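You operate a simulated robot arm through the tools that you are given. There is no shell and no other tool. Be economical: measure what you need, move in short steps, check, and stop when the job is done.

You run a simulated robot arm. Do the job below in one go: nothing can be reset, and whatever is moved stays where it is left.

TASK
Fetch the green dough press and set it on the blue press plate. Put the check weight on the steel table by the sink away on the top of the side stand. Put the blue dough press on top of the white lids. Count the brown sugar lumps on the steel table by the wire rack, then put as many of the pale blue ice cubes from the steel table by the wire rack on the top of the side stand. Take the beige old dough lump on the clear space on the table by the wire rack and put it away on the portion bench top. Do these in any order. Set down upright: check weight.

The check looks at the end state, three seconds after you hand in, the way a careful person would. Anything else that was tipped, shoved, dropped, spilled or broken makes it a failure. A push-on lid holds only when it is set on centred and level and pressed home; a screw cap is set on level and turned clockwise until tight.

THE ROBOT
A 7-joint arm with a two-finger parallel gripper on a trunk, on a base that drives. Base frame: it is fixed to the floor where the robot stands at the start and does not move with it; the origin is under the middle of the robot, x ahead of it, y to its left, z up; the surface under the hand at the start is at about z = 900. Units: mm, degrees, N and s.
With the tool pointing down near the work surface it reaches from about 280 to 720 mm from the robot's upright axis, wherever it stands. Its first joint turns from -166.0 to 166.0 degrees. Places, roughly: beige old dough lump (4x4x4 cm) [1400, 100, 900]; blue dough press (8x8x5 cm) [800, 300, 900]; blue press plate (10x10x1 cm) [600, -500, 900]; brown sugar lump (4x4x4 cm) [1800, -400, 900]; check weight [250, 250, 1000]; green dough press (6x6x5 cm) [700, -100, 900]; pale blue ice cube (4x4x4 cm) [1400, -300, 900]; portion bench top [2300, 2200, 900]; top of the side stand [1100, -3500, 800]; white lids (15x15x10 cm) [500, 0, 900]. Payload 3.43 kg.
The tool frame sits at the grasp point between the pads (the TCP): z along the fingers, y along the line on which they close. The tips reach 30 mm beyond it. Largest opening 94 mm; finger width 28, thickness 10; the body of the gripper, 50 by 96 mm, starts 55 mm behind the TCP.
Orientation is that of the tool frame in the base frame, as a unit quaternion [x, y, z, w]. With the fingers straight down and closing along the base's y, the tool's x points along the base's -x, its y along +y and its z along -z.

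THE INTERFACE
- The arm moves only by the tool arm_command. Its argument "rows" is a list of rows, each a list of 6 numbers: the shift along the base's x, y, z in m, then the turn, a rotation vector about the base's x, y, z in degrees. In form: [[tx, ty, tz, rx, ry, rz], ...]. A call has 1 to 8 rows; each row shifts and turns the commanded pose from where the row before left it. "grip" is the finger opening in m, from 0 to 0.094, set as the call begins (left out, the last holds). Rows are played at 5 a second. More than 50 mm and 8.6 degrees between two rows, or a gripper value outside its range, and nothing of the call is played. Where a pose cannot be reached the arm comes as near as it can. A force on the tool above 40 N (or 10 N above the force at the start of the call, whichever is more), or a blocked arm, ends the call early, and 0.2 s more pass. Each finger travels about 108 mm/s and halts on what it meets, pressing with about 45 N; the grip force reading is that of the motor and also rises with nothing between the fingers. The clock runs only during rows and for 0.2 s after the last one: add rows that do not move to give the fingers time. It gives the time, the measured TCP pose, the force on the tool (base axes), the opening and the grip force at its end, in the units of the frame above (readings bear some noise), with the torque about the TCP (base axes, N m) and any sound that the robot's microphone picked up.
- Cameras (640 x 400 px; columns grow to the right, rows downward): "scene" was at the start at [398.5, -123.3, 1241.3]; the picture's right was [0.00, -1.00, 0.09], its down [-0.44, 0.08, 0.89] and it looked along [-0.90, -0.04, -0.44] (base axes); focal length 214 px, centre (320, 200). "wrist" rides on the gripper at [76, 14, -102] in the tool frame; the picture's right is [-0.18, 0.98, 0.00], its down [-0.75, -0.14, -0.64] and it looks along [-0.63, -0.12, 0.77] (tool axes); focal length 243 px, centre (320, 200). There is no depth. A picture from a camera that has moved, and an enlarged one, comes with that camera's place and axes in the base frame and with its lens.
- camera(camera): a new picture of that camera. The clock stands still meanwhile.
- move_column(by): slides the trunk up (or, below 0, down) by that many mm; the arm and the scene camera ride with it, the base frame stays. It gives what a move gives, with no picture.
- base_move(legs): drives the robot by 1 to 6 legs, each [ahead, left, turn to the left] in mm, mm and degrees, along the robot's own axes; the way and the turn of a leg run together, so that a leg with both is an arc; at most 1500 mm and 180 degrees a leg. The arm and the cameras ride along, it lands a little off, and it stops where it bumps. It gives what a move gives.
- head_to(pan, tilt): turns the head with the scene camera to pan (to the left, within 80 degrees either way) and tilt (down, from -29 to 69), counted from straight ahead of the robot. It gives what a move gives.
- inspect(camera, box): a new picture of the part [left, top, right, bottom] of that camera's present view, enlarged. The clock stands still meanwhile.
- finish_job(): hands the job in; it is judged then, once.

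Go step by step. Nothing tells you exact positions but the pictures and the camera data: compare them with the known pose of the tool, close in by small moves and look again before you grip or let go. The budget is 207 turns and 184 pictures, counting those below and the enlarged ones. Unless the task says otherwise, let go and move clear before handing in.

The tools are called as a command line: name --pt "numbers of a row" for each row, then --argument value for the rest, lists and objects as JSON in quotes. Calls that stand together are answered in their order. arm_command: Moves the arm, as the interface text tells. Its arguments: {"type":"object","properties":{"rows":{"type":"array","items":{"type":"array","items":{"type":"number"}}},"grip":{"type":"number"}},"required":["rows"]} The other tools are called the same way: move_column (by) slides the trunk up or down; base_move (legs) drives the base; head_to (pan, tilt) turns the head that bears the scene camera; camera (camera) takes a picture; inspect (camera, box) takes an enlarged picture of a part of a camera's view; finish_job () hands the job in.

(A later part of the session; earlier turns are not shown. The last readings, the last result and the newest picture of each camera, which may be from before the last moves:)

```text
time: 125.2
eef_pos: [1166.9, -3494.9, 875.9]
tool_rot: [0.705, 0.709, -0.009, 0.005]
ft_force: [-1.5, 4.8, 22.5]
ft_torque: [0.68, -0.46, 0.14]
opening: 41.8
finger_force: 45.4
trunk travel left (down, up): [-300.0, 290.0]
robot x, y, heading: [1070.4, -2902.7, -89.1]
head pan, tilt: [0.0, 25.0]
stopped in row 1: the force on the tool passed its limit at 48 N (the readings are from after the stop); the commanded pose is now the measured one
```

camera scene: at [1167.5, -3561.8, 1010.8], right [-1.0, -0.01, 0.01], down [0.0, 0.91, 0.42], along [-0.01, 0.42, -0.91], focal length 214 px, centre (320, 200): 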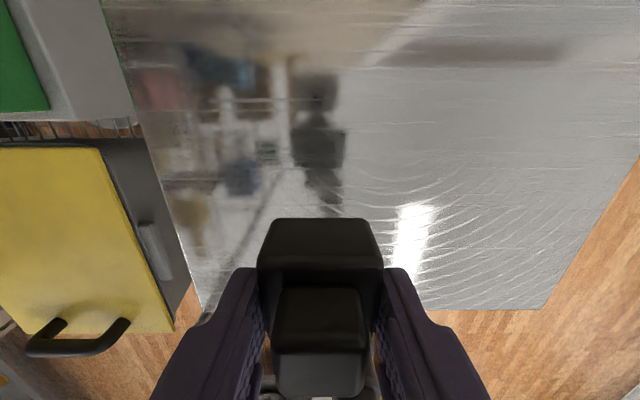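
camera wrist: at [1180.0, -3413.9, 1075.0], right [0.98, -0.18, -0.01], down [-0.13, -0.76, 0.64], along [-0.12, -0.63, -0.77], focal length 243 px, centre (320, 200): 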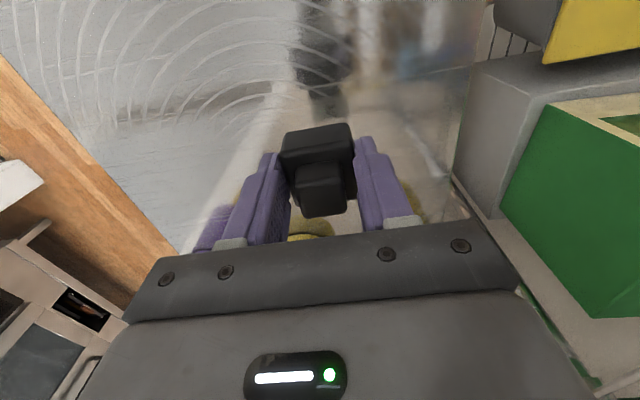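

The stand is higher than listed (≈832). Ease up and check before release.

arm_command --pt "0 0 0.001 0 0 0" --pt "0 0 0 0 0 0"

camera --camera "scene"

camera --camera "wrist"

```text
time: 125.8
eef_pos: [1166.2, -3495.5, 875.5]
tool_rot: [0.705, 0.709, -0.009, 0.004]
ft_force: [-0.5, 2.8, 20.1]
ft_torque: [0.58, -0.47, 0.09]
opening: 41.8
finger_force: 45.1
trunk travel left (down, up): [-300.0, 290.0]
robot x, y, heading: [1070.4, -2899.6, -89.2]
head pan, tilt: [0.0, 25.0]
```

```text
114 pictures are left
camera scene: at [1169.2, -3566.5, 914.5], right [-1.0, -0.01, 0.01], down [0.0, 0.91, 0.41], along [-0.01, 0.41, -0.91], focal length 214 px, centre (320, 200)
```

scene: 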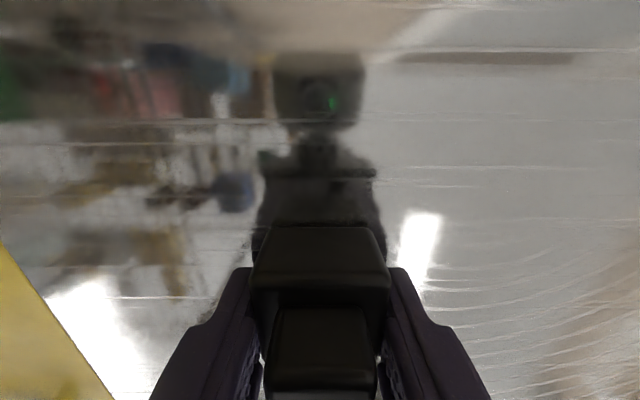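

```text
113 pictures are left
camera wrist: at [1181.5, -3417.5, 975.8], right [0.98, -0.18, 0.0], down [-0.13, -0.74, 0.66], along [-0.12, -0.65, -0.75], focal length 243 px, centre (320, 200)
```

wrist: 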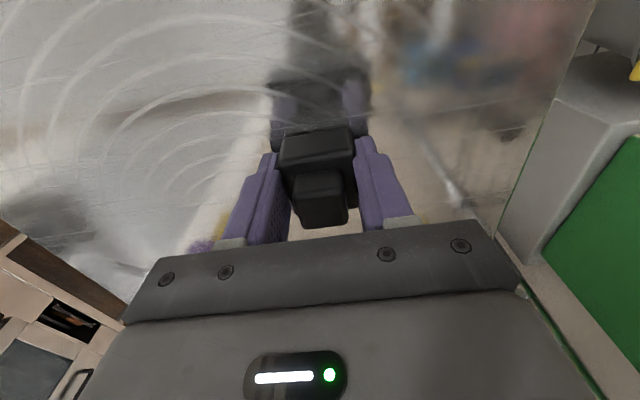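

arm_command --pt "0 0 0.001 0 0 0" --pt "0 0 0 0 0 0"

arm_command --pt "0 0 0 0 0 0" --pt "0 0 0 0 0 0" --pt "0 0 0 0 0 0" --pt "0 0 0.03 0 0 0" --pt "0 0 0.045 0 0 0" --pt "0 0 0.045 0 0 0" --pt "0 0 0.045 0 0 0" --grip 0.08

camera --camera "scene"

```text
time: 126.5
eef_pos: [1167.0, -3495.3, 876.0]
tool_rot: [0.705, 0.709, -0.009, 0.003]
ft_force: [-0.7, 1.9, 12.5]
ft_torque: [0.37, -0.33, 0.04]
opening: 41.7
finger_force: 45.3
trunk travel left (down, up): [-300.0, 290.0]
robot x, y, heading: [1069.7, -2900.8, -89.1]
head pan, tilt: [0.0, 25.0]
```

```text
time: 128.1
eef_pos: [1164.5, -3494.1, 1042.2]
tool_rot: [0.705, 0.709, -0.009, 0.004]
ft_force: [0.1, 0.2, 0.7]
ft_torque: [0.0, -0.01, 0.01]
opening: 79.7
finger_force: 0.0
trunk travel left (down, up): [-300.0, 290.0]
robot x, y, heading: [1070.3, -2899.3, -89.2]
head pan, tilt: [0.0, 25.0]
```

```text
112 pictures are left
camera scene: at [1167.2, -3565.4, 1080.1], right [-1.0, -0.01, 0.01], down [0.0, 0.91, 0.41], along [-0.01, 0.41, -0.91], focal length 214 px, centre (320, 200)
```

scene: 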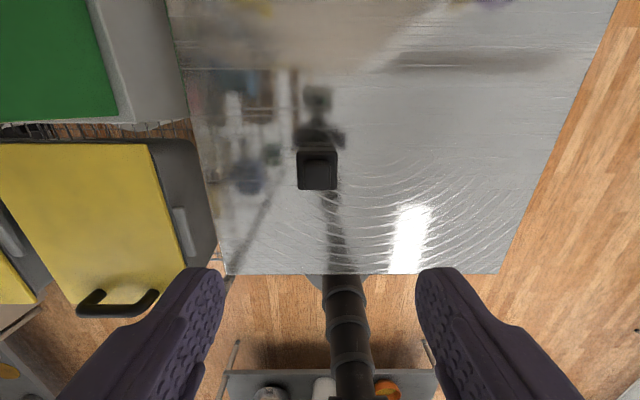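

Weight stands upright on the stand (top ≈832). Level the tool, raise and retract, then drive back around to the left side of the far table.

arm_command --pt "0 0 0.045 1.0 -0.4 0" --pt "0 0 0.045 0 0 0" --pt "0 0.02 0.045 0 0 0" --pt "0 0.04 0.02 0 0 0" --pt "0 0.045 0 0 0 0" --pt "0 0.045 0 0 0 0" --pt "0 0.02 0 0 0 0" --pt "0 0 0 0 0 0"

base_move --legs '[[-600, 0, -0.8], [0, -1075, 0], [-1500, 0, 0], [-1500, 0, 0]]'

```text
time: 129.8
eef_pos: [1167.4, -3329.0, 1195.5]
tool_rot: [0.706, 0.709, 0.001, 0.0]
ft_force: [-0.4, 0.6, 0.2]
ft_torque: [0.04, -0.02, -0.03]
opening: 80.0
finger_force: 0.0
trunk travel left (down, up): [-300.0, 290.0]
robot x, y, heading: [1069.2, -2898.0, -89.0]
head pan, tilt: [0.0, 25.0]
```

```text
time: 152.2
eef_pos: [158.2, 235.0, 1195.1]
tool_rot: [0.722, 0.692, 0.0, 0.0]
ft_force: [-0.2, -0.9, 0.0]
ft_torque: [-0.04, 0.03, 0.02]
opening: 79.8
finger_force: 0.1
trunk travel left (down, up): [-300.0, 290.0]
robot x, y, heading: [85.3, 668.7, -91.8]
head pan, tilt: [0.0, 25.0]
```

base_move --legs '[[-70, 0, 1.8], [0, 1180, 0]]'

head_to --pan 0 --tilt -29

camera --camera "scene"

camera --camera "wrist"

```text
time: 158.9
eef_pos: [1372.7, 314.5, 1195.5]
tool_rot: [0.705, 0.709, 0.0, 0.0]
ft_force: [1.1, 0.4, 0.8]
ft_torque: [-0.03, 0.01, 0.04]
opening: 80.3
finger_force: 0.0
trunk travel left (down, up): [-300.0, 290.0]
robot x, y, heading: [1273.7, 744.4, -89.5]
head pan, tilt: [0.0, 25.0]
```

```text
time: 160.1
eef_pos: [1372.2, 315.9, 1195.9]
tool_rot: [0.705, 0.709, 0.001, 0.0]
ft_force: [-0.8, 0.2, 0.4]
ft_torque: [-0.01, 0.01, -0.03]
opening: 79.7
finger_force: 0.1
trunk travel left (down, up): [-300.0, 290.0]
robot x, y, heading: [1275.7, 746.1, -89.2]
head pan, tilt: [0.0, -28.6]
```

```text
111 pictures are left
camera scene: at [1374.7, 163.7, 1257.7], right [-1.0, -0.01, 0.0], down [-0.01, 0.88, -0.48], along [0.0, -0.48, -0.88], focal length 214 px, centre (320, 200)
```

scene: 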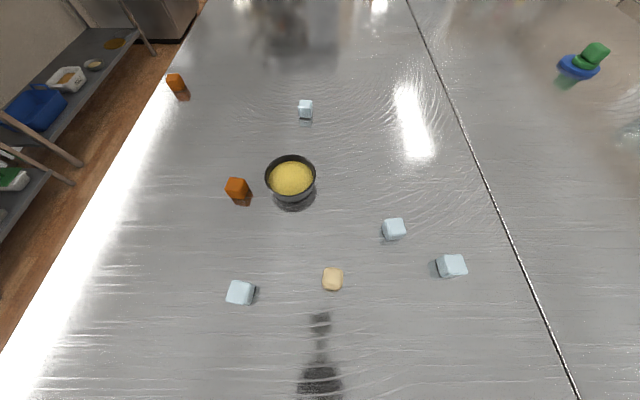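

```text
110 pictures are left
camera wrist: at [1385.9, 391.9, 1297.0], right [0.98, -0.18, 0.0], down [-0.14, -0.76, 0.64], along [-0.11, -0.63, -0.77], focal length 243 px, centre (320, 200)
```

wrist: 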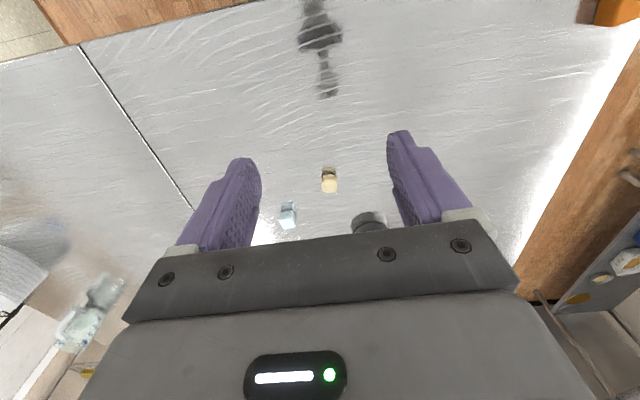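

I see two brown lumps here, and an orange corner at the wrist picture's edge. Let me zoom and survey the whole table for lumps.

inspect --camera "scene" --box '[130, 40, 330, 210]'

inspect --camera "scene" --box '[140, 0, 440, 110]'

head_to --pan 40 --tilt 0

camera --camera "scene"

```text
2.35 times, centred on (230, 125) of scene
camera zoom: at [1374.7, 163.7, 1257.7], right [-1.0, -0.01, 0.0], down [-0.01, 0.88, -0.48], along [0.0, -0.48, -0.88], focal length 505 px, centre (532, 376)
```

zoom: 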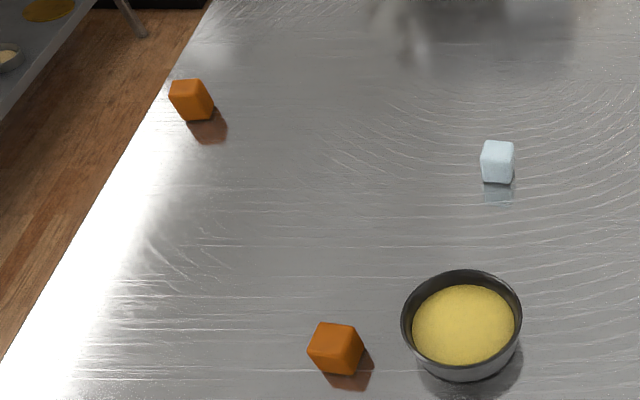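

```text
2.13 times, centred on (290, 55) of scene
camera zoom: at [1374.7, 163.7, 1257.7], right [-1.0, -0.01, 0.0], down [-0.01, 0.88, -0.48], along [0.0, -0.48, -0.88], focal length 458 px, centre (384, 509)
```

zoom: 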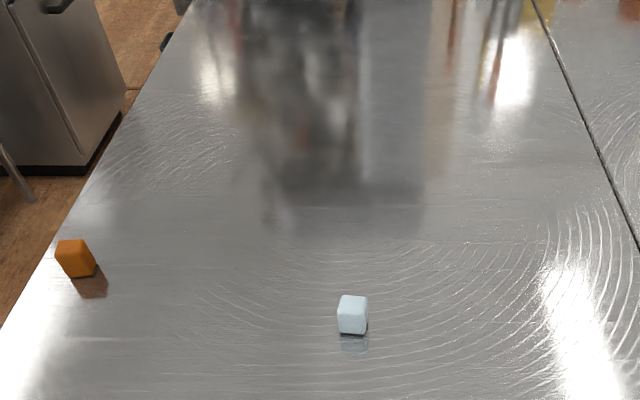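

```text
time: 161.2
eef_pos: [1372.6, 315.7, 1195.1]
tool_rot: [0.705, 0.709, 0.001, -0.001]
ft_force: [0.4, 0.5, 0.9]
ft_torque: [0.01, 0.0, -0.03]
opening: 80.1
finger_force: 0.0
trunk travel left (down, up): [-300.0, 290.0]
robot x, y, heading: [1274.7, 743.6, -89.3]
head pan, tilt: [40.0, 0.0]
```

```text
107 pictures are left
camera scene: at [1432.2, 204.0, 1255.9], right [-0.77, 0.0, -0.64], down [-0.01, 1.0, 0.0], along [0.64, 0.0, -0.77], focal length 214 px, centre (320, 200)
```

scene: 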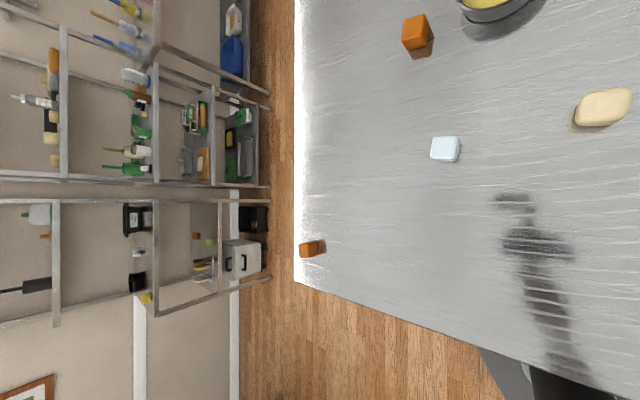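

Three brown lumps in all (one near the corner, two further); I'll confirm the far end when extended. Ice cubes at ≈(1490,132), (1252,32), (1171,92), plus one far; dough ≈(1355,114). Move the base 60 mm closer and reach toward the middle cube.

base_move --legs '[[60, 0, -0.6]]'

head_to --pan 0 --tilt -29

arm_command --pt "-0.02 -0.035 -0.005 0 0 0" --pt "-0.02 -0.035 -0.005 0 0 0" --pt "-0.02 -0.035 -0.005 0 0 0" --pt "-0.02 -0.035 -0.005 0 0 0" --pt "-0.02 -0.035 -0.005 0 0 0" --pt "-0.02 -0.02 -0.01 0 0 0" --pt "0 0 0 0 0 0" --grip 0.094

camera --camera "scene"

camera --camera "wrist"

```text
time: 162.1
eef_pos: [1366.9, 254.8, 1194.7]
tool_rot: [0.709, 0.706, 0.001, -0.001]
ft_force: [0.1, -1.2, 0.9]
ft_torque: [0.02, -0.02, 0.01]
opening: 80.1
finger_force: 0.1
trunk travel left (down, up): [-300.0, 290.0]
robot x, y, heading: [1271.9, 682.0, -89.7]
head pan, tilt: [40.0, 0.0]
```

```text
time: 163.2
eef_pos: [1367.9, 255.8, 1195.7]
tool_rot: [0.709, 0.705, 0.001, 0.0]
ft_force: [-0.1, -0.4, -0.2]
ft_torque: [0.04, -0.01, 0.03]
opening: 80.0
finger_force: 0.0
trunk travel left (down, up): [-300.0, 290.0]
robot x, y, heading: [1272.0, 690.4, -89.9]
head pan, tilt: [0.0, -28.6]
```

```text
time: 164.8
eef_pos: [1247.8, 60.3, 1159.1]
tool_rot: [0.709, 0.706, 0.001, -0.001]
ft_force: [0.1, 0.2, -0.4]
ft_torque: [0.01, -0.01, -0.01]
opening: 94.2
finger_force: 0.0
trunk travel left (down, up): [-300.0, 290.0]
robot x, y, heading: [1277.3, 689.4, -89.8]
head pan, tilt: [0.0, -28.6]
```

```text
106 pictures are left
camera scene: at [1249.3, -91.6, 1221.5], right [-1.0, 0.0, 0.0], down [0.0, 0.88, -0.48], along [0.0, -0.48, -0.88], focal length 214 px, centre (320, 200)
```

scene: 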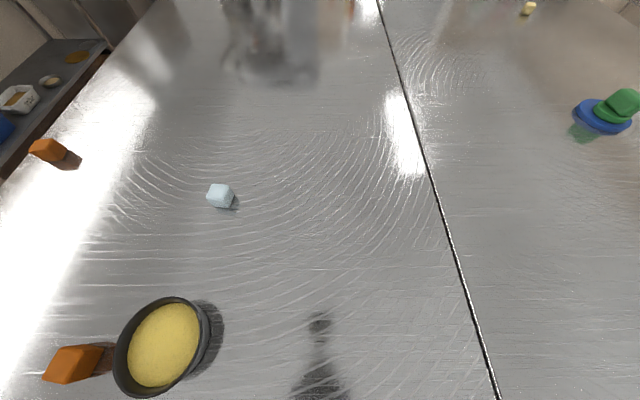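

```text
105 pictures are left
camera wrist: at [1263.0, 136.6, 1260.9], right [0.98, -0.19, 0.0], down [-0.15, -0.75, 0.64], along [-0.12, -0.63, -0.77], focal length 243 px, centre (320, 200)
```

wrist: 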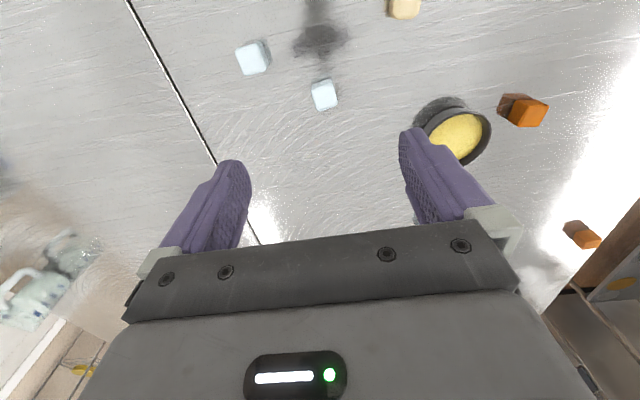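

inspect --camera "scene" --box '[90, 0, 440, 110]'

inspect --camera "wrist" --box '[220, 20, 360, 120]'

```text
1.83 times, centred on (265, 55) of scene
camera zoom: at [1249.3, -91.6, 1221.5], right [-1.0, 0.0, 0.0], down [0.0, 0.88, -0.48], along [0.0, -0.48, -0.88], focal length 392 px, centre (421, 465)
```

zoom: 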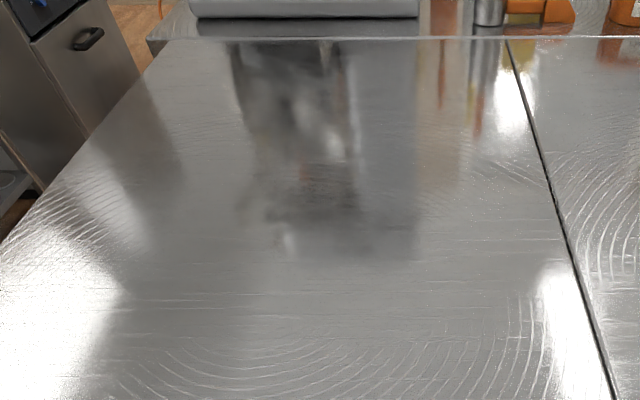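

```text
4.00 times, centred on (290, 70) of wrist
camera zoom: at [1263.0, 136.6, 1260.9], right [0.98, -0.19, 0.0], down [-0.15, -0.75, 0.64], along [-0.12, -0.63, -0.77], focal length 970 px, centre (440, 720)
```

zoom: 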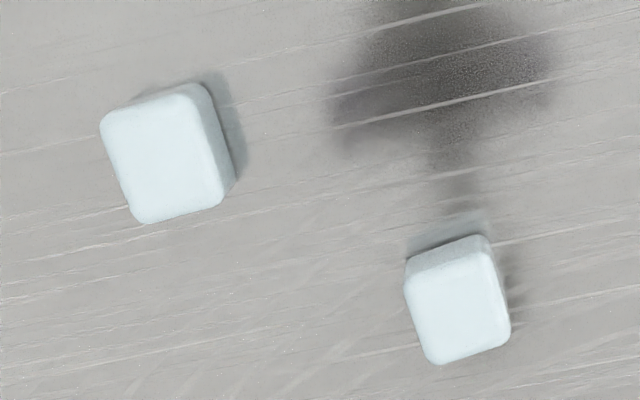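

The count is three, so three cubes. Go for the cube at ≈(1251,37).

arm_command --pt "0.003 -0.012 -0.035 0 0 0" --pt "0 -0.011 -0.035 0 0 0" --pt "0 0 -0.04 0 0 0" --pt "0 0 -0.03 0 0 0" --pt "0 0 0 0 0 0"

head_to --pan 0 --tilt 15

camera --camera "scene"

camera --camera "wrist"

```text
time: 166.0
eef_pos: [1250.2, 38.1, 1019.4]
tool_rot: [0.709, 0.705, 0.0, 0.0]
ft_force: [0.1, 0.3, -0.4]
ft_torque: [0.02, 0.02, 0.02]
opening: 93.8
finger_force: 0.0
trunk travel left (down, up): [-300.0, 290.0]
robot x, y, heading: [1274.1, 682.9, -89.8]
head pan, tilt: [0.0, -28.6]
```

```text
time: 167.1
eef_pos: [1250.0, 37.9, 1018.9]
tool_rot: [0.71, 0.704, 0.001, -0.001]
ft_force: [0.3, -0.5, -0.3]
ft_torque: [0.01, -0.01, -0.03]
opening: 94.0
finger_force: 0.1
trunk travel left (down, up): [-300.0, 290.0]
robot x, y, heading: [1271.1, 685.1, -90.0]
head pan, tilt: [0.0, 15.0]
```

```text
102 pictures are left
camera scene: at [1251.4, -49.9, 1055.6], right [-1.0, 0.01, 0.0], down [0.01, 0.97, 0.26], along [0.0, 0.26, -0.97], focal length 214 px, centre (320, 200)
```

scene: 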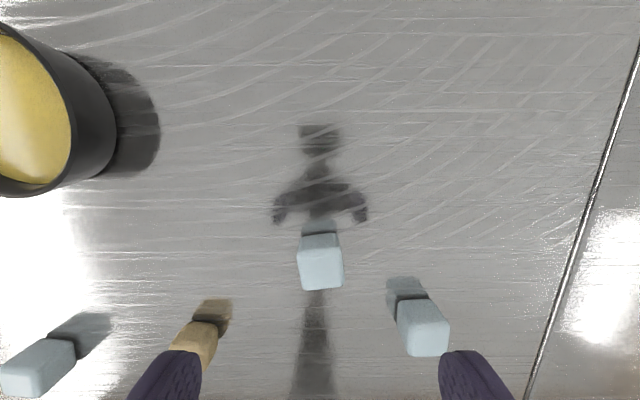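

```text
101 pictures are left
camera wrist: at [1264.9, 114.0, 1121.2], right [0.98, -0.19, 0.0], down [-0.15, -0.75, 0.64], along [-0.12, -0.63, -0.77], focal length 243 px, centre (320, 200)
```

wrist: 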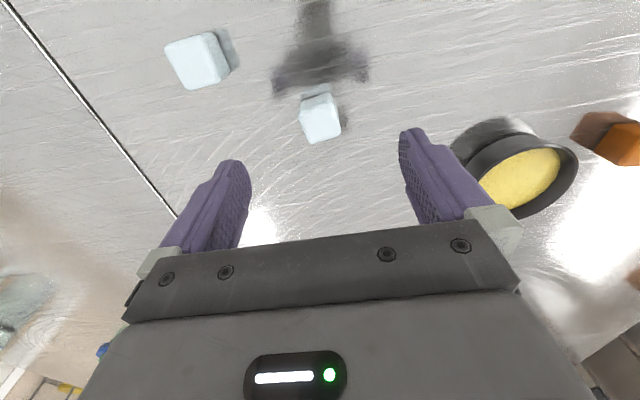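

Cube centre ≈(1252,32). Adjust and descend, then close.

arm_command --pt "0.0015 -0.006 -0.035 0 0 0" --pt "0 0 -0.035 0 0 0" --pt "0 0 -0.012 0 0 0" --pt "0 0 0 0 0 0"

arm_command --pt "0 0 0 0 0 0" --pt "0 0 0 0 0 0" --pt "0 0 0 0 0 0" --pt "0 0 0 0 0 0" --grip 0.01

camera --camera "wrist"

```text
time: 168.1
eef_pos: [1250.9, 30.7, 938.3]
tool_rot: [0.709, 0.705, 0.0, -0.001]
ft_force: [-0.8, -0.8, 0.0]
ft_torque: [0.04, 0.0, 0.0]
opening: 93.9
finger_force: 0.1
trunk travel left (down, up): [-300.0, 290.0]
robot x, y, heading: [1274.4, 686.3, -89.8]
head pan, tilt: [0.0, 15.0]
```

```text
time: 169.1
eef_pos: [1250.4, 31.5, 938.8]
tool_rot: [0.709, 0.705, 0.001, -0.001]
ft_force: [-0.7, -0.1, 0.0]
ft_torque: [0.05, -0.02, 0.01]
opening: 29.4
finger_force: 44.9
trunk travel left (down, up): [-300.0, 290.0]
robot x, y, heading: [1278.7, 684.9, -90.1]
head pan, tilt: [0.0, 15.0]
```

```text
100 pictures are left
camera wrist: at [1265.7, 106.9, 1040.0], right [0.98, -0.19, 0.0], down [-0.15, -0.75, 0.64], along [-0.12, -0.63, -0.77], focal length 243 px, centre (320, 200)
```

wrist: 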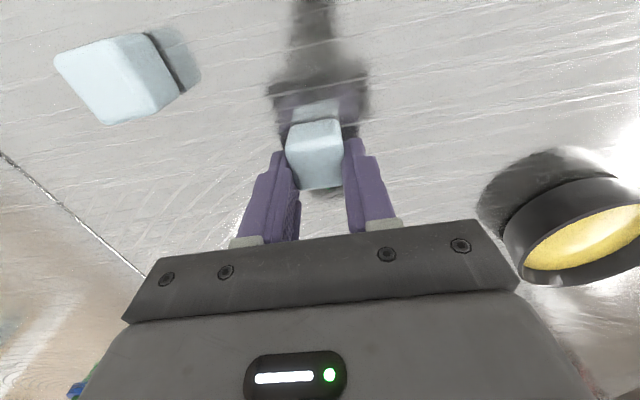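

Cube held (≈29 mm). Lift and retract.

arm_command --pt "0 0 0.035 0 0 0" --pt "0 0 0.045 0 0 0" --pt "0 0.01 0.045 0 0 0" --pt "0 0.02 0.045 0 0 0" --pt "0 0.03 0.039 0 0 0" --pt "0 0.03 0.039 0 0 0" --pt "0 0.049 0 0 0 0" --pt "0 0.049 0 0 0 0"

camera --camera "wrist"

```text
time: 170.9
eef_pos: [1252.2, 222.3, 1186.7]
tool_rot: [0.709, 0.705, 0.0, -0.001]
ft_force: [0.8, 0.2, 0.4]
ft_torque: [-0.01, 0.02, -0.02]
opening: 29.5
finger_force: 44.7
trunk travel left (down, up): [-300.0, 290.0]
robot x, y, heading: [1275.9, 683.7, -89.9]
head pan, tilt: [0.0, 15.0]
```

```text
99 pictures are left
camera wrist: at [1267.2, 298.2, 1288.6], right [0.98, -0.19, 0.0], down [-0.15, -0.75, 0.64], along [-0.12, -0.63, -0.77], focal length 243 px, centre (320, 200)
```

wrist: 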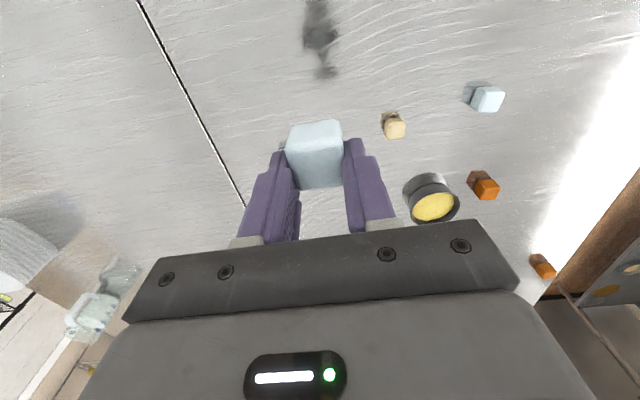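

base_move --legs '[[0, -1290, 0], [1500, 0, 0], [1400, 0, 0]]'

```text
time: 191.0
eef_pos: [-53.0, -2698.4, 1185.0]
tool_rot: [0.715, 0.699, 0.001, 0.0]
ft_force: [-0.2, -0.1, 0.4]
ft_torque: [0.0, 0.02, -0.01]
opening: 29.5
finger_force: 44.6
trunk travel left (down, up): [-300.0, 290.0]
robot x, y, heading: [-21.2, -2233.6, -91.0]
head pan, tilt: [0.0, 15.0]
```

base_move --legs '[[0, 1060, 1], [660, 0, 0]]'

camera --camera "scene"

```text
time: 199.7
eef_pos: [1023.1, -3371.6, 1185.3]
tool_rot: [0.71, 0.704, 0.001, 0.0]
ft_force: [0.5, 0.0, -1.2]
ft_torque: [0.03, 0.01, -0.01]
opening: 29.5
finger_force: 45.1
trunk travel left (down, up): [-300.0, 290.0]
robot x, y, heading: [1048.5, -2906.0, -89.6]
head pan, tilt: [0.0, 15.0]
```

```text
98 pictures are left
camera scene: at [1024.0, -3459.7, 1222.3], right [-1.0, 0.01, 0.0], down [0.01, 0.97, 0.26], along [0.0, 0.26, -0.97], focal length 214 px, centre (320, 200)
```

scene: 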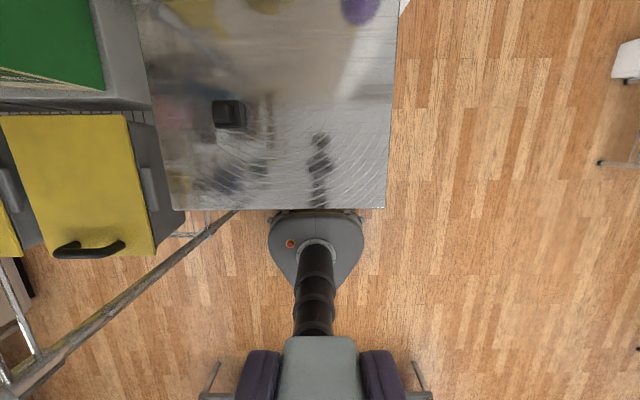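

Stand top spans x≈900–1308, front edge y≈-3340. Place the first cube at (1080,-3430).

arm_command --pt "0.02 -0.02 -0.04 0 0 0" --pt "0.02 -0.02 -0.04 0 0 0" --pt "0.017 -0.018 -0.04 0 0 0" --pt "0 0 -0.045 0 0 0" --pt "0 0 -0.045 0 0 0" --pt "0 0 -0.045 0 0 0" --pt "0 0 -0.04 0 0 0" --pt "0 0 0 0 0 0"

camera --camera "wrist"

```text
time: 201.5
eef_pos: [1076.8, -3427.4, 891.7]
tool_rot: [0.709, 0.705, 0.0, -0.002]
ft_force: [-0.8, 0.4, -0.1]
ft_torque: [0.01, -0.03, 0.03]
opening: 29.6
finger_force: 45.2
trunk travel left (down, up): [-300.0, 290.0]
robot x, y, heading: [1046.0, -2904.7, -90.0]
head pan, tilt: [0.0, 15.0]
```

```text
97 pictures are left
camera wrist: at [1092.2, -3352.8, 993.5], right [0.98, -0.19, 0.0], down [-0.15, -0.75, 0.64], along [-0.12, -0.63, -0.77], focal length 243 px, centre (320, 200)
```

wrist: 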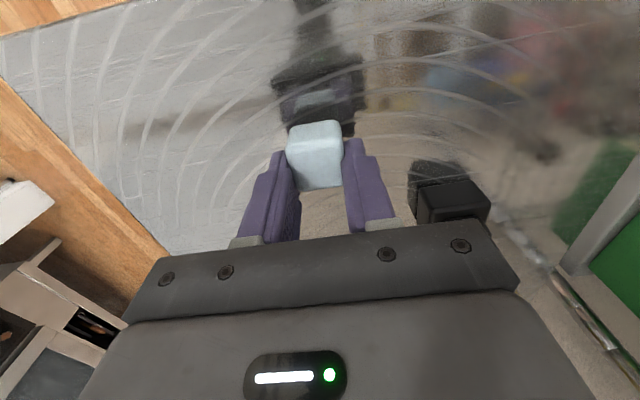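

Over a clear spot. Lower slowly to contact.

arm_command --pt "0 0 -0.008 0 0 0" --pt "0 0 -0.005 0 0 0" --pt "0 0 -0.002 0 0 0" --pt "0 0 -0.002 0 0 0" --pt "0 0 -0.002 0 0 0" --pt "0 0 -0.0015 0 0 0" --pt "0 0 0 0 0 0"

```text
time: 202.7
eef_pos: [1078.6, -3429.3, 877.3]
tool_rot: [0.71, 0.704, -0.001, 0.001]
ft_force: [-1.1, 8.1, 24.5]
ft_torque: [0.63, 0.07, 0.04]
opening: 29.7
finger_force: 44.9
trunk travel left (down, up): [-300.0, 290.0]
robot x, y, heading: [1045.8, -2905.7, -90.2]
head pan, tilt: [0.0, 15.0]
stopped in row 5: the force on the tool passed its limit at 44 N (the readings are from after the stop); the commanded pose is now the measured one
```

arm_command --pt "0 0 0.0015 0 0 0" --pt "0 0 0 0 0 0"

arm_command --pt "0 0 0 0 0 0" --pt "0 0 0 0 0 0" --pt "0 0 0.03 0 0 0" --pt "0 0 0.045 0 0 0" --pt "0 0 0.045 0 0 0" --pt "0 0 0.045 0 0 0" --pt "0 0.02 0.045 0 0 0" --pt "0 0.02 0.045 0 0 0" --grip 0.055

arm_command --pt "0 0.03 0.04 0.4 0 0" --pt "0 0.03 0.03 0 0 0" --pt "0 0 0 0 0 0"

camera --camera "scene"

```text
time: 203.3
eef_pos: [1079.5, -3429.3, 877.1]
tool_rot: [0.709, 0.705, -0.001, 0.001]
ft_force: [-1.9, 7.9, 15.8]
ft_torque: [0.47, 0.06, -0.01]
opening: 29.4
finger_force: 44.9
trunk travel left (down, up): [-300.0, 290.0]
robot x, y, heading: [1048.5, -2905.8, -90.2]
head pan, tilt: [0.0, 15.0]
```

```text
time: 205.1
eef_pos: [1077.5, -3389.7, 1130.7]
tool_rot: [0.71, 0.705, -0.001, 0.0]
ft_force: [0.2, -0.7, -0.2]
ft_torque: [-0.05, 0.01, -0.01]
opening: 55.2
finger_force: 0.1
trunk travel left (down, up): [-300.0, 290.0]
robot x, y, heading: [1045.9, -2900.5, -90.1]
head pan, tilt: [0.0, 15.0]
```

```text
time: 205.9
eef_pos: [1077.4, -3333.0, 1199.1]
tool_rot: [0.709, 0.705, 0.002, -0.001]
ft_force: [-0.1, 0.6, -0.5]
ft_torque: [0.01, 0.01, 0.02]
opening: 55.0
finger_force: 0.1
trunk travel left (down, up): [-300.0, 290.0]
robot x, y, heading: [1044.9, -2905.3, -90.0]
head pan, tilt: [0.0, 15.0]
```

```text
96 pictures are left
camera scene: at [1078.9, -3419.9, 1236.3], right [-1.0, 0.01, 0.0], down [0.01, 0.96, 0.26], along [0.0, 0.26, -0.96], focal length 214 px, centre (320, 200)
```

scene: 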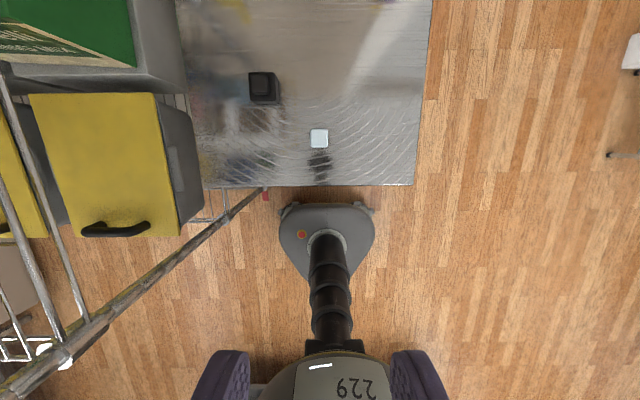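

First cube set. Drive back for the second.

base_move --legs '[[-600, 0, 0], [0, -1065, 0], [-1500, 0, 0], [-1450, 0, 0]]'

```text
time: 228.4
eef_pos: [33.2, 261.2, 1199.1]
tool_rot: [0.709, 0.705, 0.002, -0.002]
ft_force: [0.0, 0.6, 0.0]
ft_torque: [-0.03, -0.03, 0.0]
opening: 55.3
finger_force: 0.0
trunk travel left (down, up): [-300.0, 290.0]
robot x, y, heading: [-0.5, 688.1, -89.6]
head pan, tilt: [0.0, 15.0]
```

base_move --legs '[[0, 1150, -0.4]]'

camera --camera "scene"

```text
time: 234.2
eef_pos: [1163.7, 259.0, 1201.0]
tool_rot: [0.713, 0.701, 0.001, -0.001]
ft_force: [-0.3, -0.7, 0.7]
ft_torque: [-0.02, 0.01, 0.03]
opening: 55.0
finger_force: 0.1
trunk travel left (down, up): [-300.0, 290.0]
robot x, y, heading: [1138.4, 682.0, -90.4]
head pan, tilt: [0.0, 15.0]
```

```text
95 pictures are left
camera scene: at [1163.9, 169.3, 1236.3], right [-1.0, 0.02, 0.0], down [0.02, 0.96, 0.26], along [0.0, 0.26, -0.96], focal length 214 px, centre (320, 200)
```

scene: 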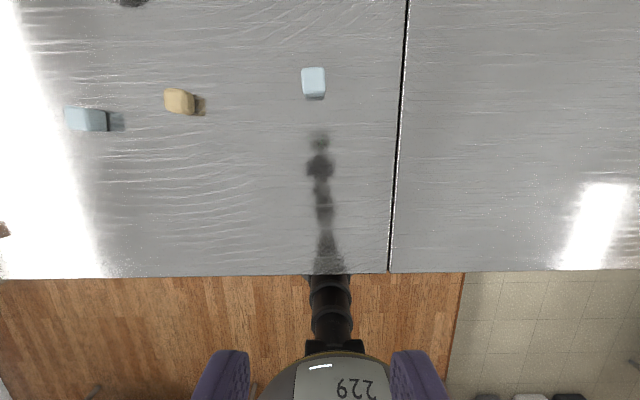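

Cube at ≈(1171,93). Move over it.

arm_command --pt "0.006 -0.035 -0.02 0 0 3" --pt "0 -0.035 -0.03 0 0 0" --pt "0 -0.035 -0.03 0 0 0" --pt "0 -0.035 -0.03 0 0 0" --pt "0 -0.025 -0.035 0 0 0" --pt "0 0 -0.035 0 0 0" --pt "0 0 0 0 0 0" --grip 0.094

camera --camera "scene"

camera --camera "wrist"

```text
time: 235.8
eef_pos: [1171.0, 91.2, 1019.7]
tool_rot: [0.695, 0.719, 0.001, -0.002]
ft_force: [0.4, -0.2, -0.4]
ft_torque: [0.01, 0.02, -0.01]
opening: 94.0
finger_force: 0.0
trunk travel left (down, up): [-300.0, 290.0]
robot x, y, heading: [1137.0, 688.1, -90.5]
head pan, tilt: [0.0, 15.0]
```

```text
94 pictures are left
camera scene: at [1175.6, 3.7, 1056.0], right [-1.0, -0.03, 0.0], down [-0.03, 0.96, 0.26], along [-0.01, 0.26, -0.96], focal length 214 px, centre (320, 200)
```

scene: 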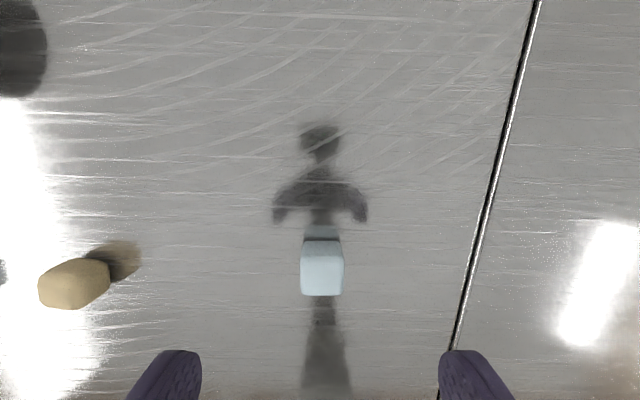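

```text
93 pictures are left
camera wrist: at [1182.6, 167.8, 1122.0], right [0.99, -0.15, 0.0], down [-0.11, -0.76, 0.64], along [-0.1, -0.63, -0.77], focal length 243 px, centre (320, 200)
```

wrist: 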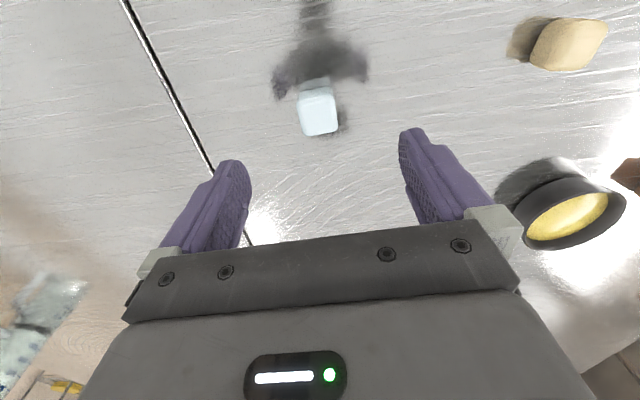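

Centred. Descend and grip.

arm_command --pt "0 0.001 -0.035 0 0 0" --pt "0 0 -0.035 0 0 0" --pt "0 0 -0.012 0 0 0" --pt "0 0 0 0 0 0"

arm_command --pt "0 0 0 0 0 0" --pt "0 0 0 0 0 0" --pt "0 0 0 0 0 0" --pt "0 0 0 0 0 0" --pt "0 0 0.04 0 0 0" --pt "0 0 0.045 0 0 0" --pt "0 0.02 0.045 0 0 0" --pt "0 0.03 0.039 0 0 0" --grip 0.01

arm_command --pt "0 0.03 0.039 0 0 0" --pt "0 0.04 0.03 0 0 0" --pt "0 0.04 0.02 0 0 0" --pt "0 0 0 0 0 0"

camera --camera "wrist"

```text
time: 236.8
eef_pos: [1170.5, 93.1, 936.8]
tool_rot: [0.695, 0.719, 0.001, -0.002]
ft_force: [0.2, 0.4, 0.6]
ft_torque: [0.02, -0.01, 0.02]
opening: 93.9
finger_force: 0.1
trunk travel left (down, up): [-300.0, 290.0]
robot x, y, heading: [1138.6, 687.8, -90.6]
head pan, tilt: [0.0, 15.0]
```

```text
time: 238.6
eef_pos: [1170.2, 144.9, 1107.1]
tool_rot: [0.695, 0.719, 0.001, -0.001]
ft_force: [-0.3, 0.1, 0.3]
ft_torque: [-0.05, 0.0, 0.0]
opening: 29.5
finger_force: 45.2
trunk travel left (down, up): [-300.0, 290.0]
robot x, y, heading: [1134.6, 685.6, -90.6]
head pan, tilt: [0.0, 15.0]
```

```text
time: 239.6
eef_pos: [1167.9, 252.4, 1195.4]
tool_rot: [0.695, 0.719, 0.002, -0.001]
ft_force: [0.0, -0.2, -0.3]
ft_torque: [0.01, -0.01, -0.01]
opening: 29.6
finger_force: 44.6
trunk travel left (down, up): [-300.0, 290.0]
robot x, y, heading: [1134.9, 680.3, -90.3]
head pan, tilt: [0.0, 15.0]
```

```text
92 pictures are left
camera wrist: at [1179.7, 328.5, 1297.9], right [0.99, -0.15, 0.0], down [-0.11, -0.76, 0.64], along [-0.1, -0.63, -0.77], focal length 243 px, centre (320, 200)
```

wrist: 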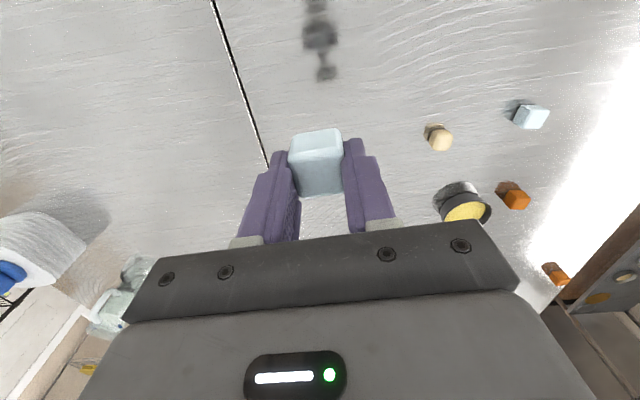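

Second cube held. Drive to the stand.

base_move --legs '[[0, -1150, 0.7], [1500, 0, 0], [1400, 0, 0]]'

```text
time: 259.4
eef_pos: [7.3, -2725.2, 1195.3]
tool_rot: [0.7, 0.714, 0.001, -0.002]
ft_force: [0.1, 0.2, 0.7]
ft_torque: [0.03, 0.04, 0.02]
opening: 29.4
finger_force: 45.7
trunk travel left (down, up): [-300.0, 290.0]
robot x, y, heading: [-15.0, -2296.4, -91.5]
head pan, tilt: [0.0, 15.0]
```

base_move --legs '[[0, 1000, 1.5], [600, 0, 0]]'

camera --camera "scene"

```text
time: 267.5
eef_pos: [1003.5, -3343.1, 1195.2]
tool_rot: [0.695, 0.719, 0.002, -0.003]
ft_force: [0.4, -0.2, -0.2]
ft_torque: [-0.02, -0.02, -0.01]
opening: 29.3
finger_force: 44.5
trunk travel left (down, up): [-300.0, 290.0]
robot x, y, heading: [971.7, -2910.3, -90.7]
head pan, tilt: [0.0, 15.0]
```

```text
91 pictures are left
camera scene: at [1007.6, -3430.7, 1231.6], right [-1.0, -0.03, 0.0], down [-0.03, 0.96, 0.26], along [-0.01, 0.26, -0.96], focal length 214 px, centre (320, 200)
```

scene: 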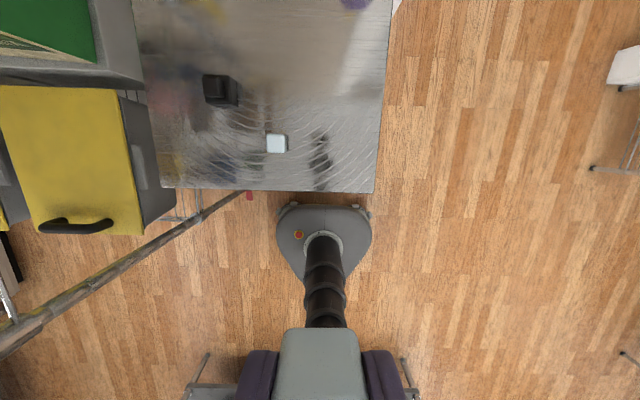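

Place the second cube at (1005,-3430).

arm_command --pt "0 -0.03 -0.035 0 0 0" --pt "0 -0.03 -0.035 0 0 0" --pt "0 -0.027 -0.035 0 0 0" --pt "0 0 -0.045 0 0 0" --pt "0 0 -0.045 0 0 0" --pt "0 0 -0.045 0 0 0" --pt "0 0 -0.045 0 0 0" --pt "0 0 -0.024 0 0 0"

arm_command --pt "0 0 0 0 0 0" --pt "0 0 -0.003 0 0 0" --pt "0 0 -0.002 0 0 0" --pt "0 0 -0.0015 0 0 0" --pt "0 0 -0.0015 0 0 0" --pt "0 0 -0.0015 0 0 0"

camera --camera "wrist"

```text
time: 269.3
eef_pos: [1005.0, -3428.4, 886.9]
tool_rot: [0.695, 0.719, 0.001, -0.002]
ft_force: [0.2, 0.3, -0.1]
ft_torque: [0.02, 0.02, 0.0]
opening: 29.3
finger_force: 44.9
trunk travel left (down, up): [-300.0, 290.0]
robot x, y, heading: [971.6, -2912.2, -90.9]
head pan, tilt: [0.0, 15.0]
```

```text
time: 270.7
eef_pos: [1003.2, -3429.2, 877.0]
tool_rot: [0.696, 0.718, 0.002, -0.001]
ft_force: [0.5, -0.1, -1.0]
ft_torque: [-0.04, -0.02, 0.0]
opening: 29.4
finger_force: 44.9
trunk travel left (down, up): [-300.0, 290.0]
robot x, y, heading: [972.0, -2910.4, -90.9]
head pan, tilt: [0.0, 15.0]
```

```text
90 pictures are left
camera wrist: at [1014.9, -3352.7, 979.4], right [0.99, -0.15, 0.0], down [-0.12, -0.76, 0.64], along [-0.1, -0.63, -0.77], focal length 243 px, centre (320, 200)
```

wrist: 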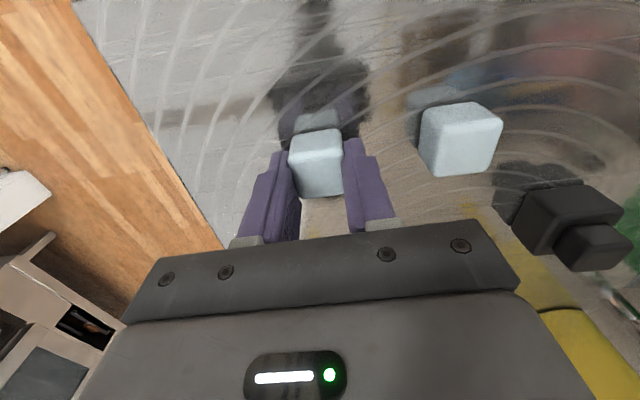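

arm_command --pt "0 0 -0.0015 0 0 0" --pt "0 0 -0.001 0 0 0" --pt "0 0 -0.001 0 0 0" --pt "0 0 -0.001 0 0 0"

```text
time: 271.6
eef_pos: [1003.1, -3428.9, 876.7]
tool_rot: [0.695, 0.719, 0.0, 0.001]
ft_force: [-0.8, 8.0, 23.6]
ft_torque: [0.43, 0.06, 0.02]
opening: 29.5
finger_force: 44.8
trunk travel left (down, up): [-300.0, 290.0]
robot x, y, heading: [972.3, -2911.6, -90.6]
head pan, tilt: [0.0, 15.0]
stopped in row 4: the force on the tool passed its limit at 43 N (the readings are from after the stop); the commanded pose is now the measured one
```

Contact. Release and retract.

arm_command --pt "0 0 0.001 0 0 0" --pt "0 0 0 0 0 0"

arm_command --pt "0 0 0 0 0 0" --pt "0 0 0 0 0 0" --pt "0 0 0.03 0 0 0" --pt "0 0 0.045 0 0 0" --pt "0 0 0.045 0 0 0" --pt "0 0 0.045 0 0 0" --pt "0 0.02 0.045 0 0 0" --pt "0 0.02 0.045 0 0 0" --grip 0.055

arm_command --pt "0 0.03 0.04 0 0 0" --pt "0 0.03 0.03 0 0 0" --pt "0 0 0 0 0 0"

camera --camera "scene"

```text
time: 272.2
eef_pos: [1002.8, -3429.6, 876.1]
tool_rot: [0.696, 0.718, 0.0, 0.001]
ft_force: [-2.5, 4.5, 17.5]
ft_torque: [0.33, 0.07, 0.01]
opening: 29.5
finger_force: 45.1
trunk travel left (down, up): [-300.0, 290.0]
robot x, y, heading: [970.9, -2910.2, -90.9]
head pan, tilt: [0.0, 15.0]
```

```text
time: 274.0
eef_pos: [1006.3, -3388.6, 1132.4]
tool_rot: [0.695, 0.719, 0.0, 0.0]
ft_force: [-0.1, 0.5, -0.1]
ft_torque: [0.02, 0.0, -0.02]
opening: 55.3
finger_force: 0.0
trunk travel left (down, up): [-300.0, 290.0]
robot x, y, heading: [972.8, -2909.8, -90.6]
head pan, tilt: [0.0, 15.0]
```

```text
time: 274.8
eef_pos: [1006.6, -3332.8, 1199.7]
tool_rot: [0.695, 0.719, 0.001, -0.001]
ft_force: [0.3, 1.0, -0.2]
ft_torque: [-0.04, -0.01, 0.0]
opening: 55.1
finger_force: 0.1
trunk travel left (down, up): [-300.0, 290.0]
robot x, y, heading: [969.7, -2911.4, -90.7]
head pan, tilt: [0.0, 15.0]
```

```text
89 pictures are left
camera scene: at [1010.7, -3420.4, 1235.5], right [-1.0, -0.03, 0.0], down [-0.03, 0.97, 0.26], along [-0.01, 0.26, -0.97], focal length 214 px, centre (320, 200)
```

scene: 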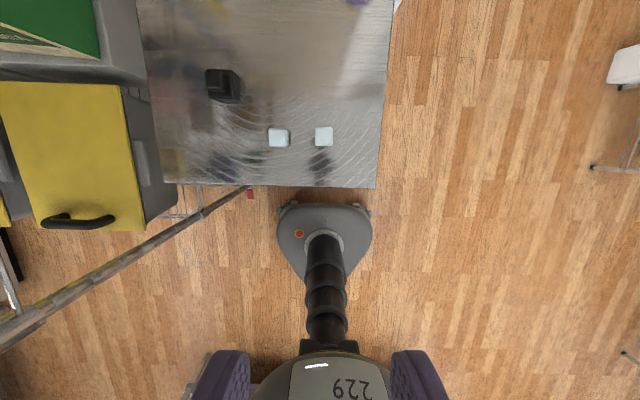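

Two down. Back for the third cube.

base_move --legs '[[-600, 0, 0.7], [0, -985, 0], [-1500, 0, 0], [-1470, 0, 0]]'

```text
time: 296.8
eef_pos: [38.3, 234.8, 1198.4]
tool_rot: [0.698, 0.716, 0.0, -0.001]
ft_force: [0.2, -0.5, -0.1]
ft_torque: [-0.02, 0.05, -0.04]
opening: 54.9
finger_force: 0.0
trunk travel left (down, up): [-300.0, 290.0]
robot x, y, heading: [4.7, 657.2, -91.0]
head pan, tilt: [0.0, 15.0]
```

base_move --legs '[[-40, 0, 1], [0, 1440, 0]]'

camera --camera "scene"

```text
time: 304.4
eef_pos: [1478.8, 277.3, 1198.9]
tool_rot: [0.69, 0.724, 0.0, -0.001]
ft_force: [-0.2, 0.2, -0.8]
ft_torque: [0.0, 0.01, -0.02]
opening: 55.0
finger_force: 0.1
trunk travel left (down, up): [-300.0, 290.0]
robot x, y, heading: [1438.9, 699.5, -90.0]
head pan, tilt: [0.0, 15.0]
```

```text
88 pictures are left
camera scene: at [1484.3, 189.6, 1235.5], right [-1.0, -0.05, 0.0], down [-0.05, 0.96, 0.26], along [-0.01, 0.26, -0.97], focal length 214 px, centre (320, 200)
```

scene: 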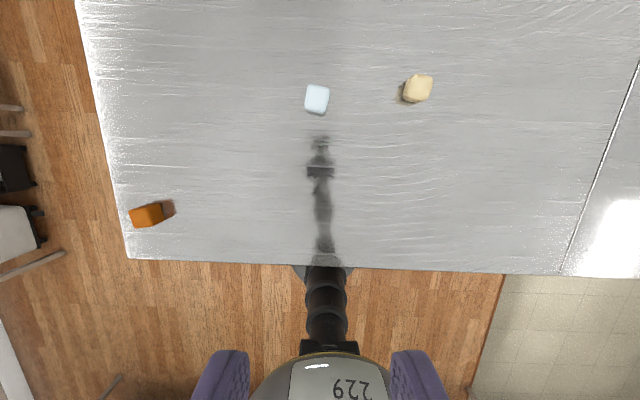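

inspect --camera "scene" --box '[290, 75, 345, 120]'

inspect --camera "scene" --box '[390, 65, 445, 110]'

```text
8.89 times, centred on (318, 98) of scene
camera zoom: at [1484.3, 189.6, 1235.5], right [-1.0, -0.05, 0.0], down [-0.05, 0.96, 0.26], along [-0.01, 0.26, -0.97], focal length 1906 px, centre (342, 1111)
```

zoom: 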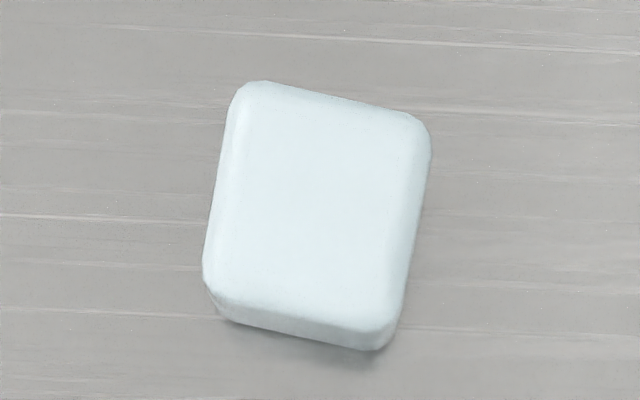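

```text
8.89 times, centred on (418, 88) of scene
camera zoom: at [1484.3, 189.6, 1235.5], right [-1.0, -0.05, 0.0], down [-0.05, 0.96, 0.26], along [-0.01, 0.26, -0.97], focal length 1906 px, centre (-547, 1200)
```

zoom: 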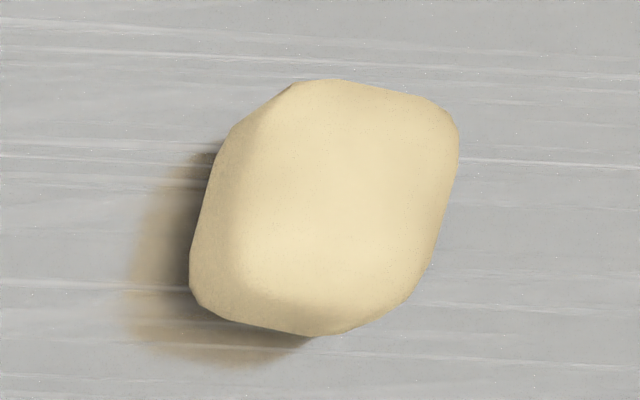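

Cube A is turned about -8°. Rotate the gripper -10° and come over it.

arm_command --pt "0.006 -0.03 -0.02 0 0 -5" --pt "0.006 -0.03 -0.03 0 0 -5.4" --pt "0 -0.03 -0.03 0 0 0" --pt "0 -0.03 -0.03 0 0 0" --pt "0 -0.022 -0.035 0 0 0" --pt "0 0 -0.035 0 0 0" --pt "0 0 0 0 0 0" --grip 0.094

camera --camera "scene"

camera --camera "wrist"

```text
time: 306.0
eef_pos: [1490.4, 134.3, 1018.6]
tool_rot: [0.753, 0.658, 0.0, 0.001]
ft_force: [-0.1, 1.1, -0.5]
ft_torque: [0.01, 0.01, 0.02]
opening: 93.8
finger_force: 0.0
trunk travel left (down, up): [-300.0, 290.0]
robot x, y, heading: [1435.5, 703.0, -89.6]
head pan, tilt: [0.0, 15.0]
```

```text
85 pictures are left
camera scene: at [1480.9, 46.7, 1055.6], right [-0.99, 0.13, 0.0], down [0.13, 0.96, 0.26], along [0.03, 0.26, -0.97], focal length 214 px, centre (320, 200)
```

scene: 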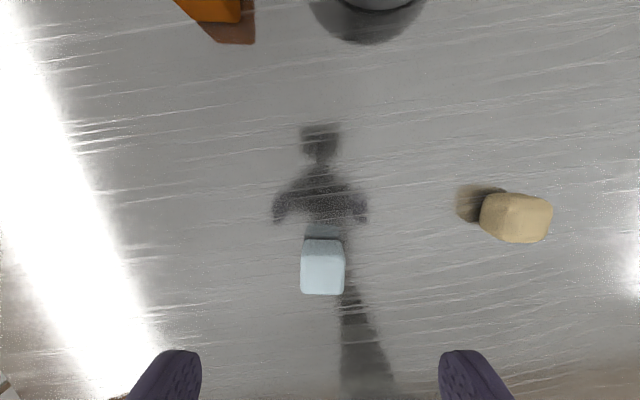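

```text
84 pictures are left
camera wrist: at [1515.0, 207.3, 1121.0], right [0.95, -0.31, 0.0], down [-0.24, -0.73, 0.64], along [-0.2, -0.61, -0.77], focal length 243 px, centre (320, 200)
```

wrist: 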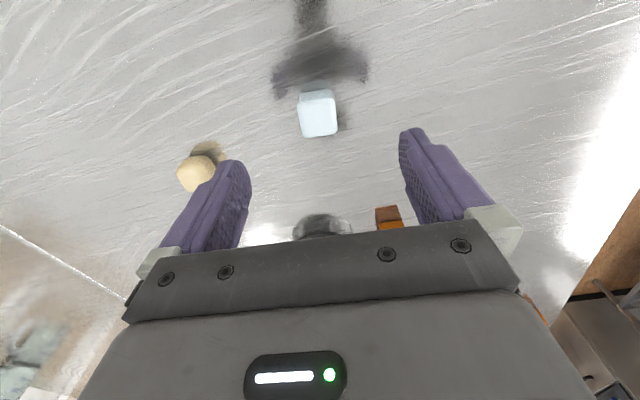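

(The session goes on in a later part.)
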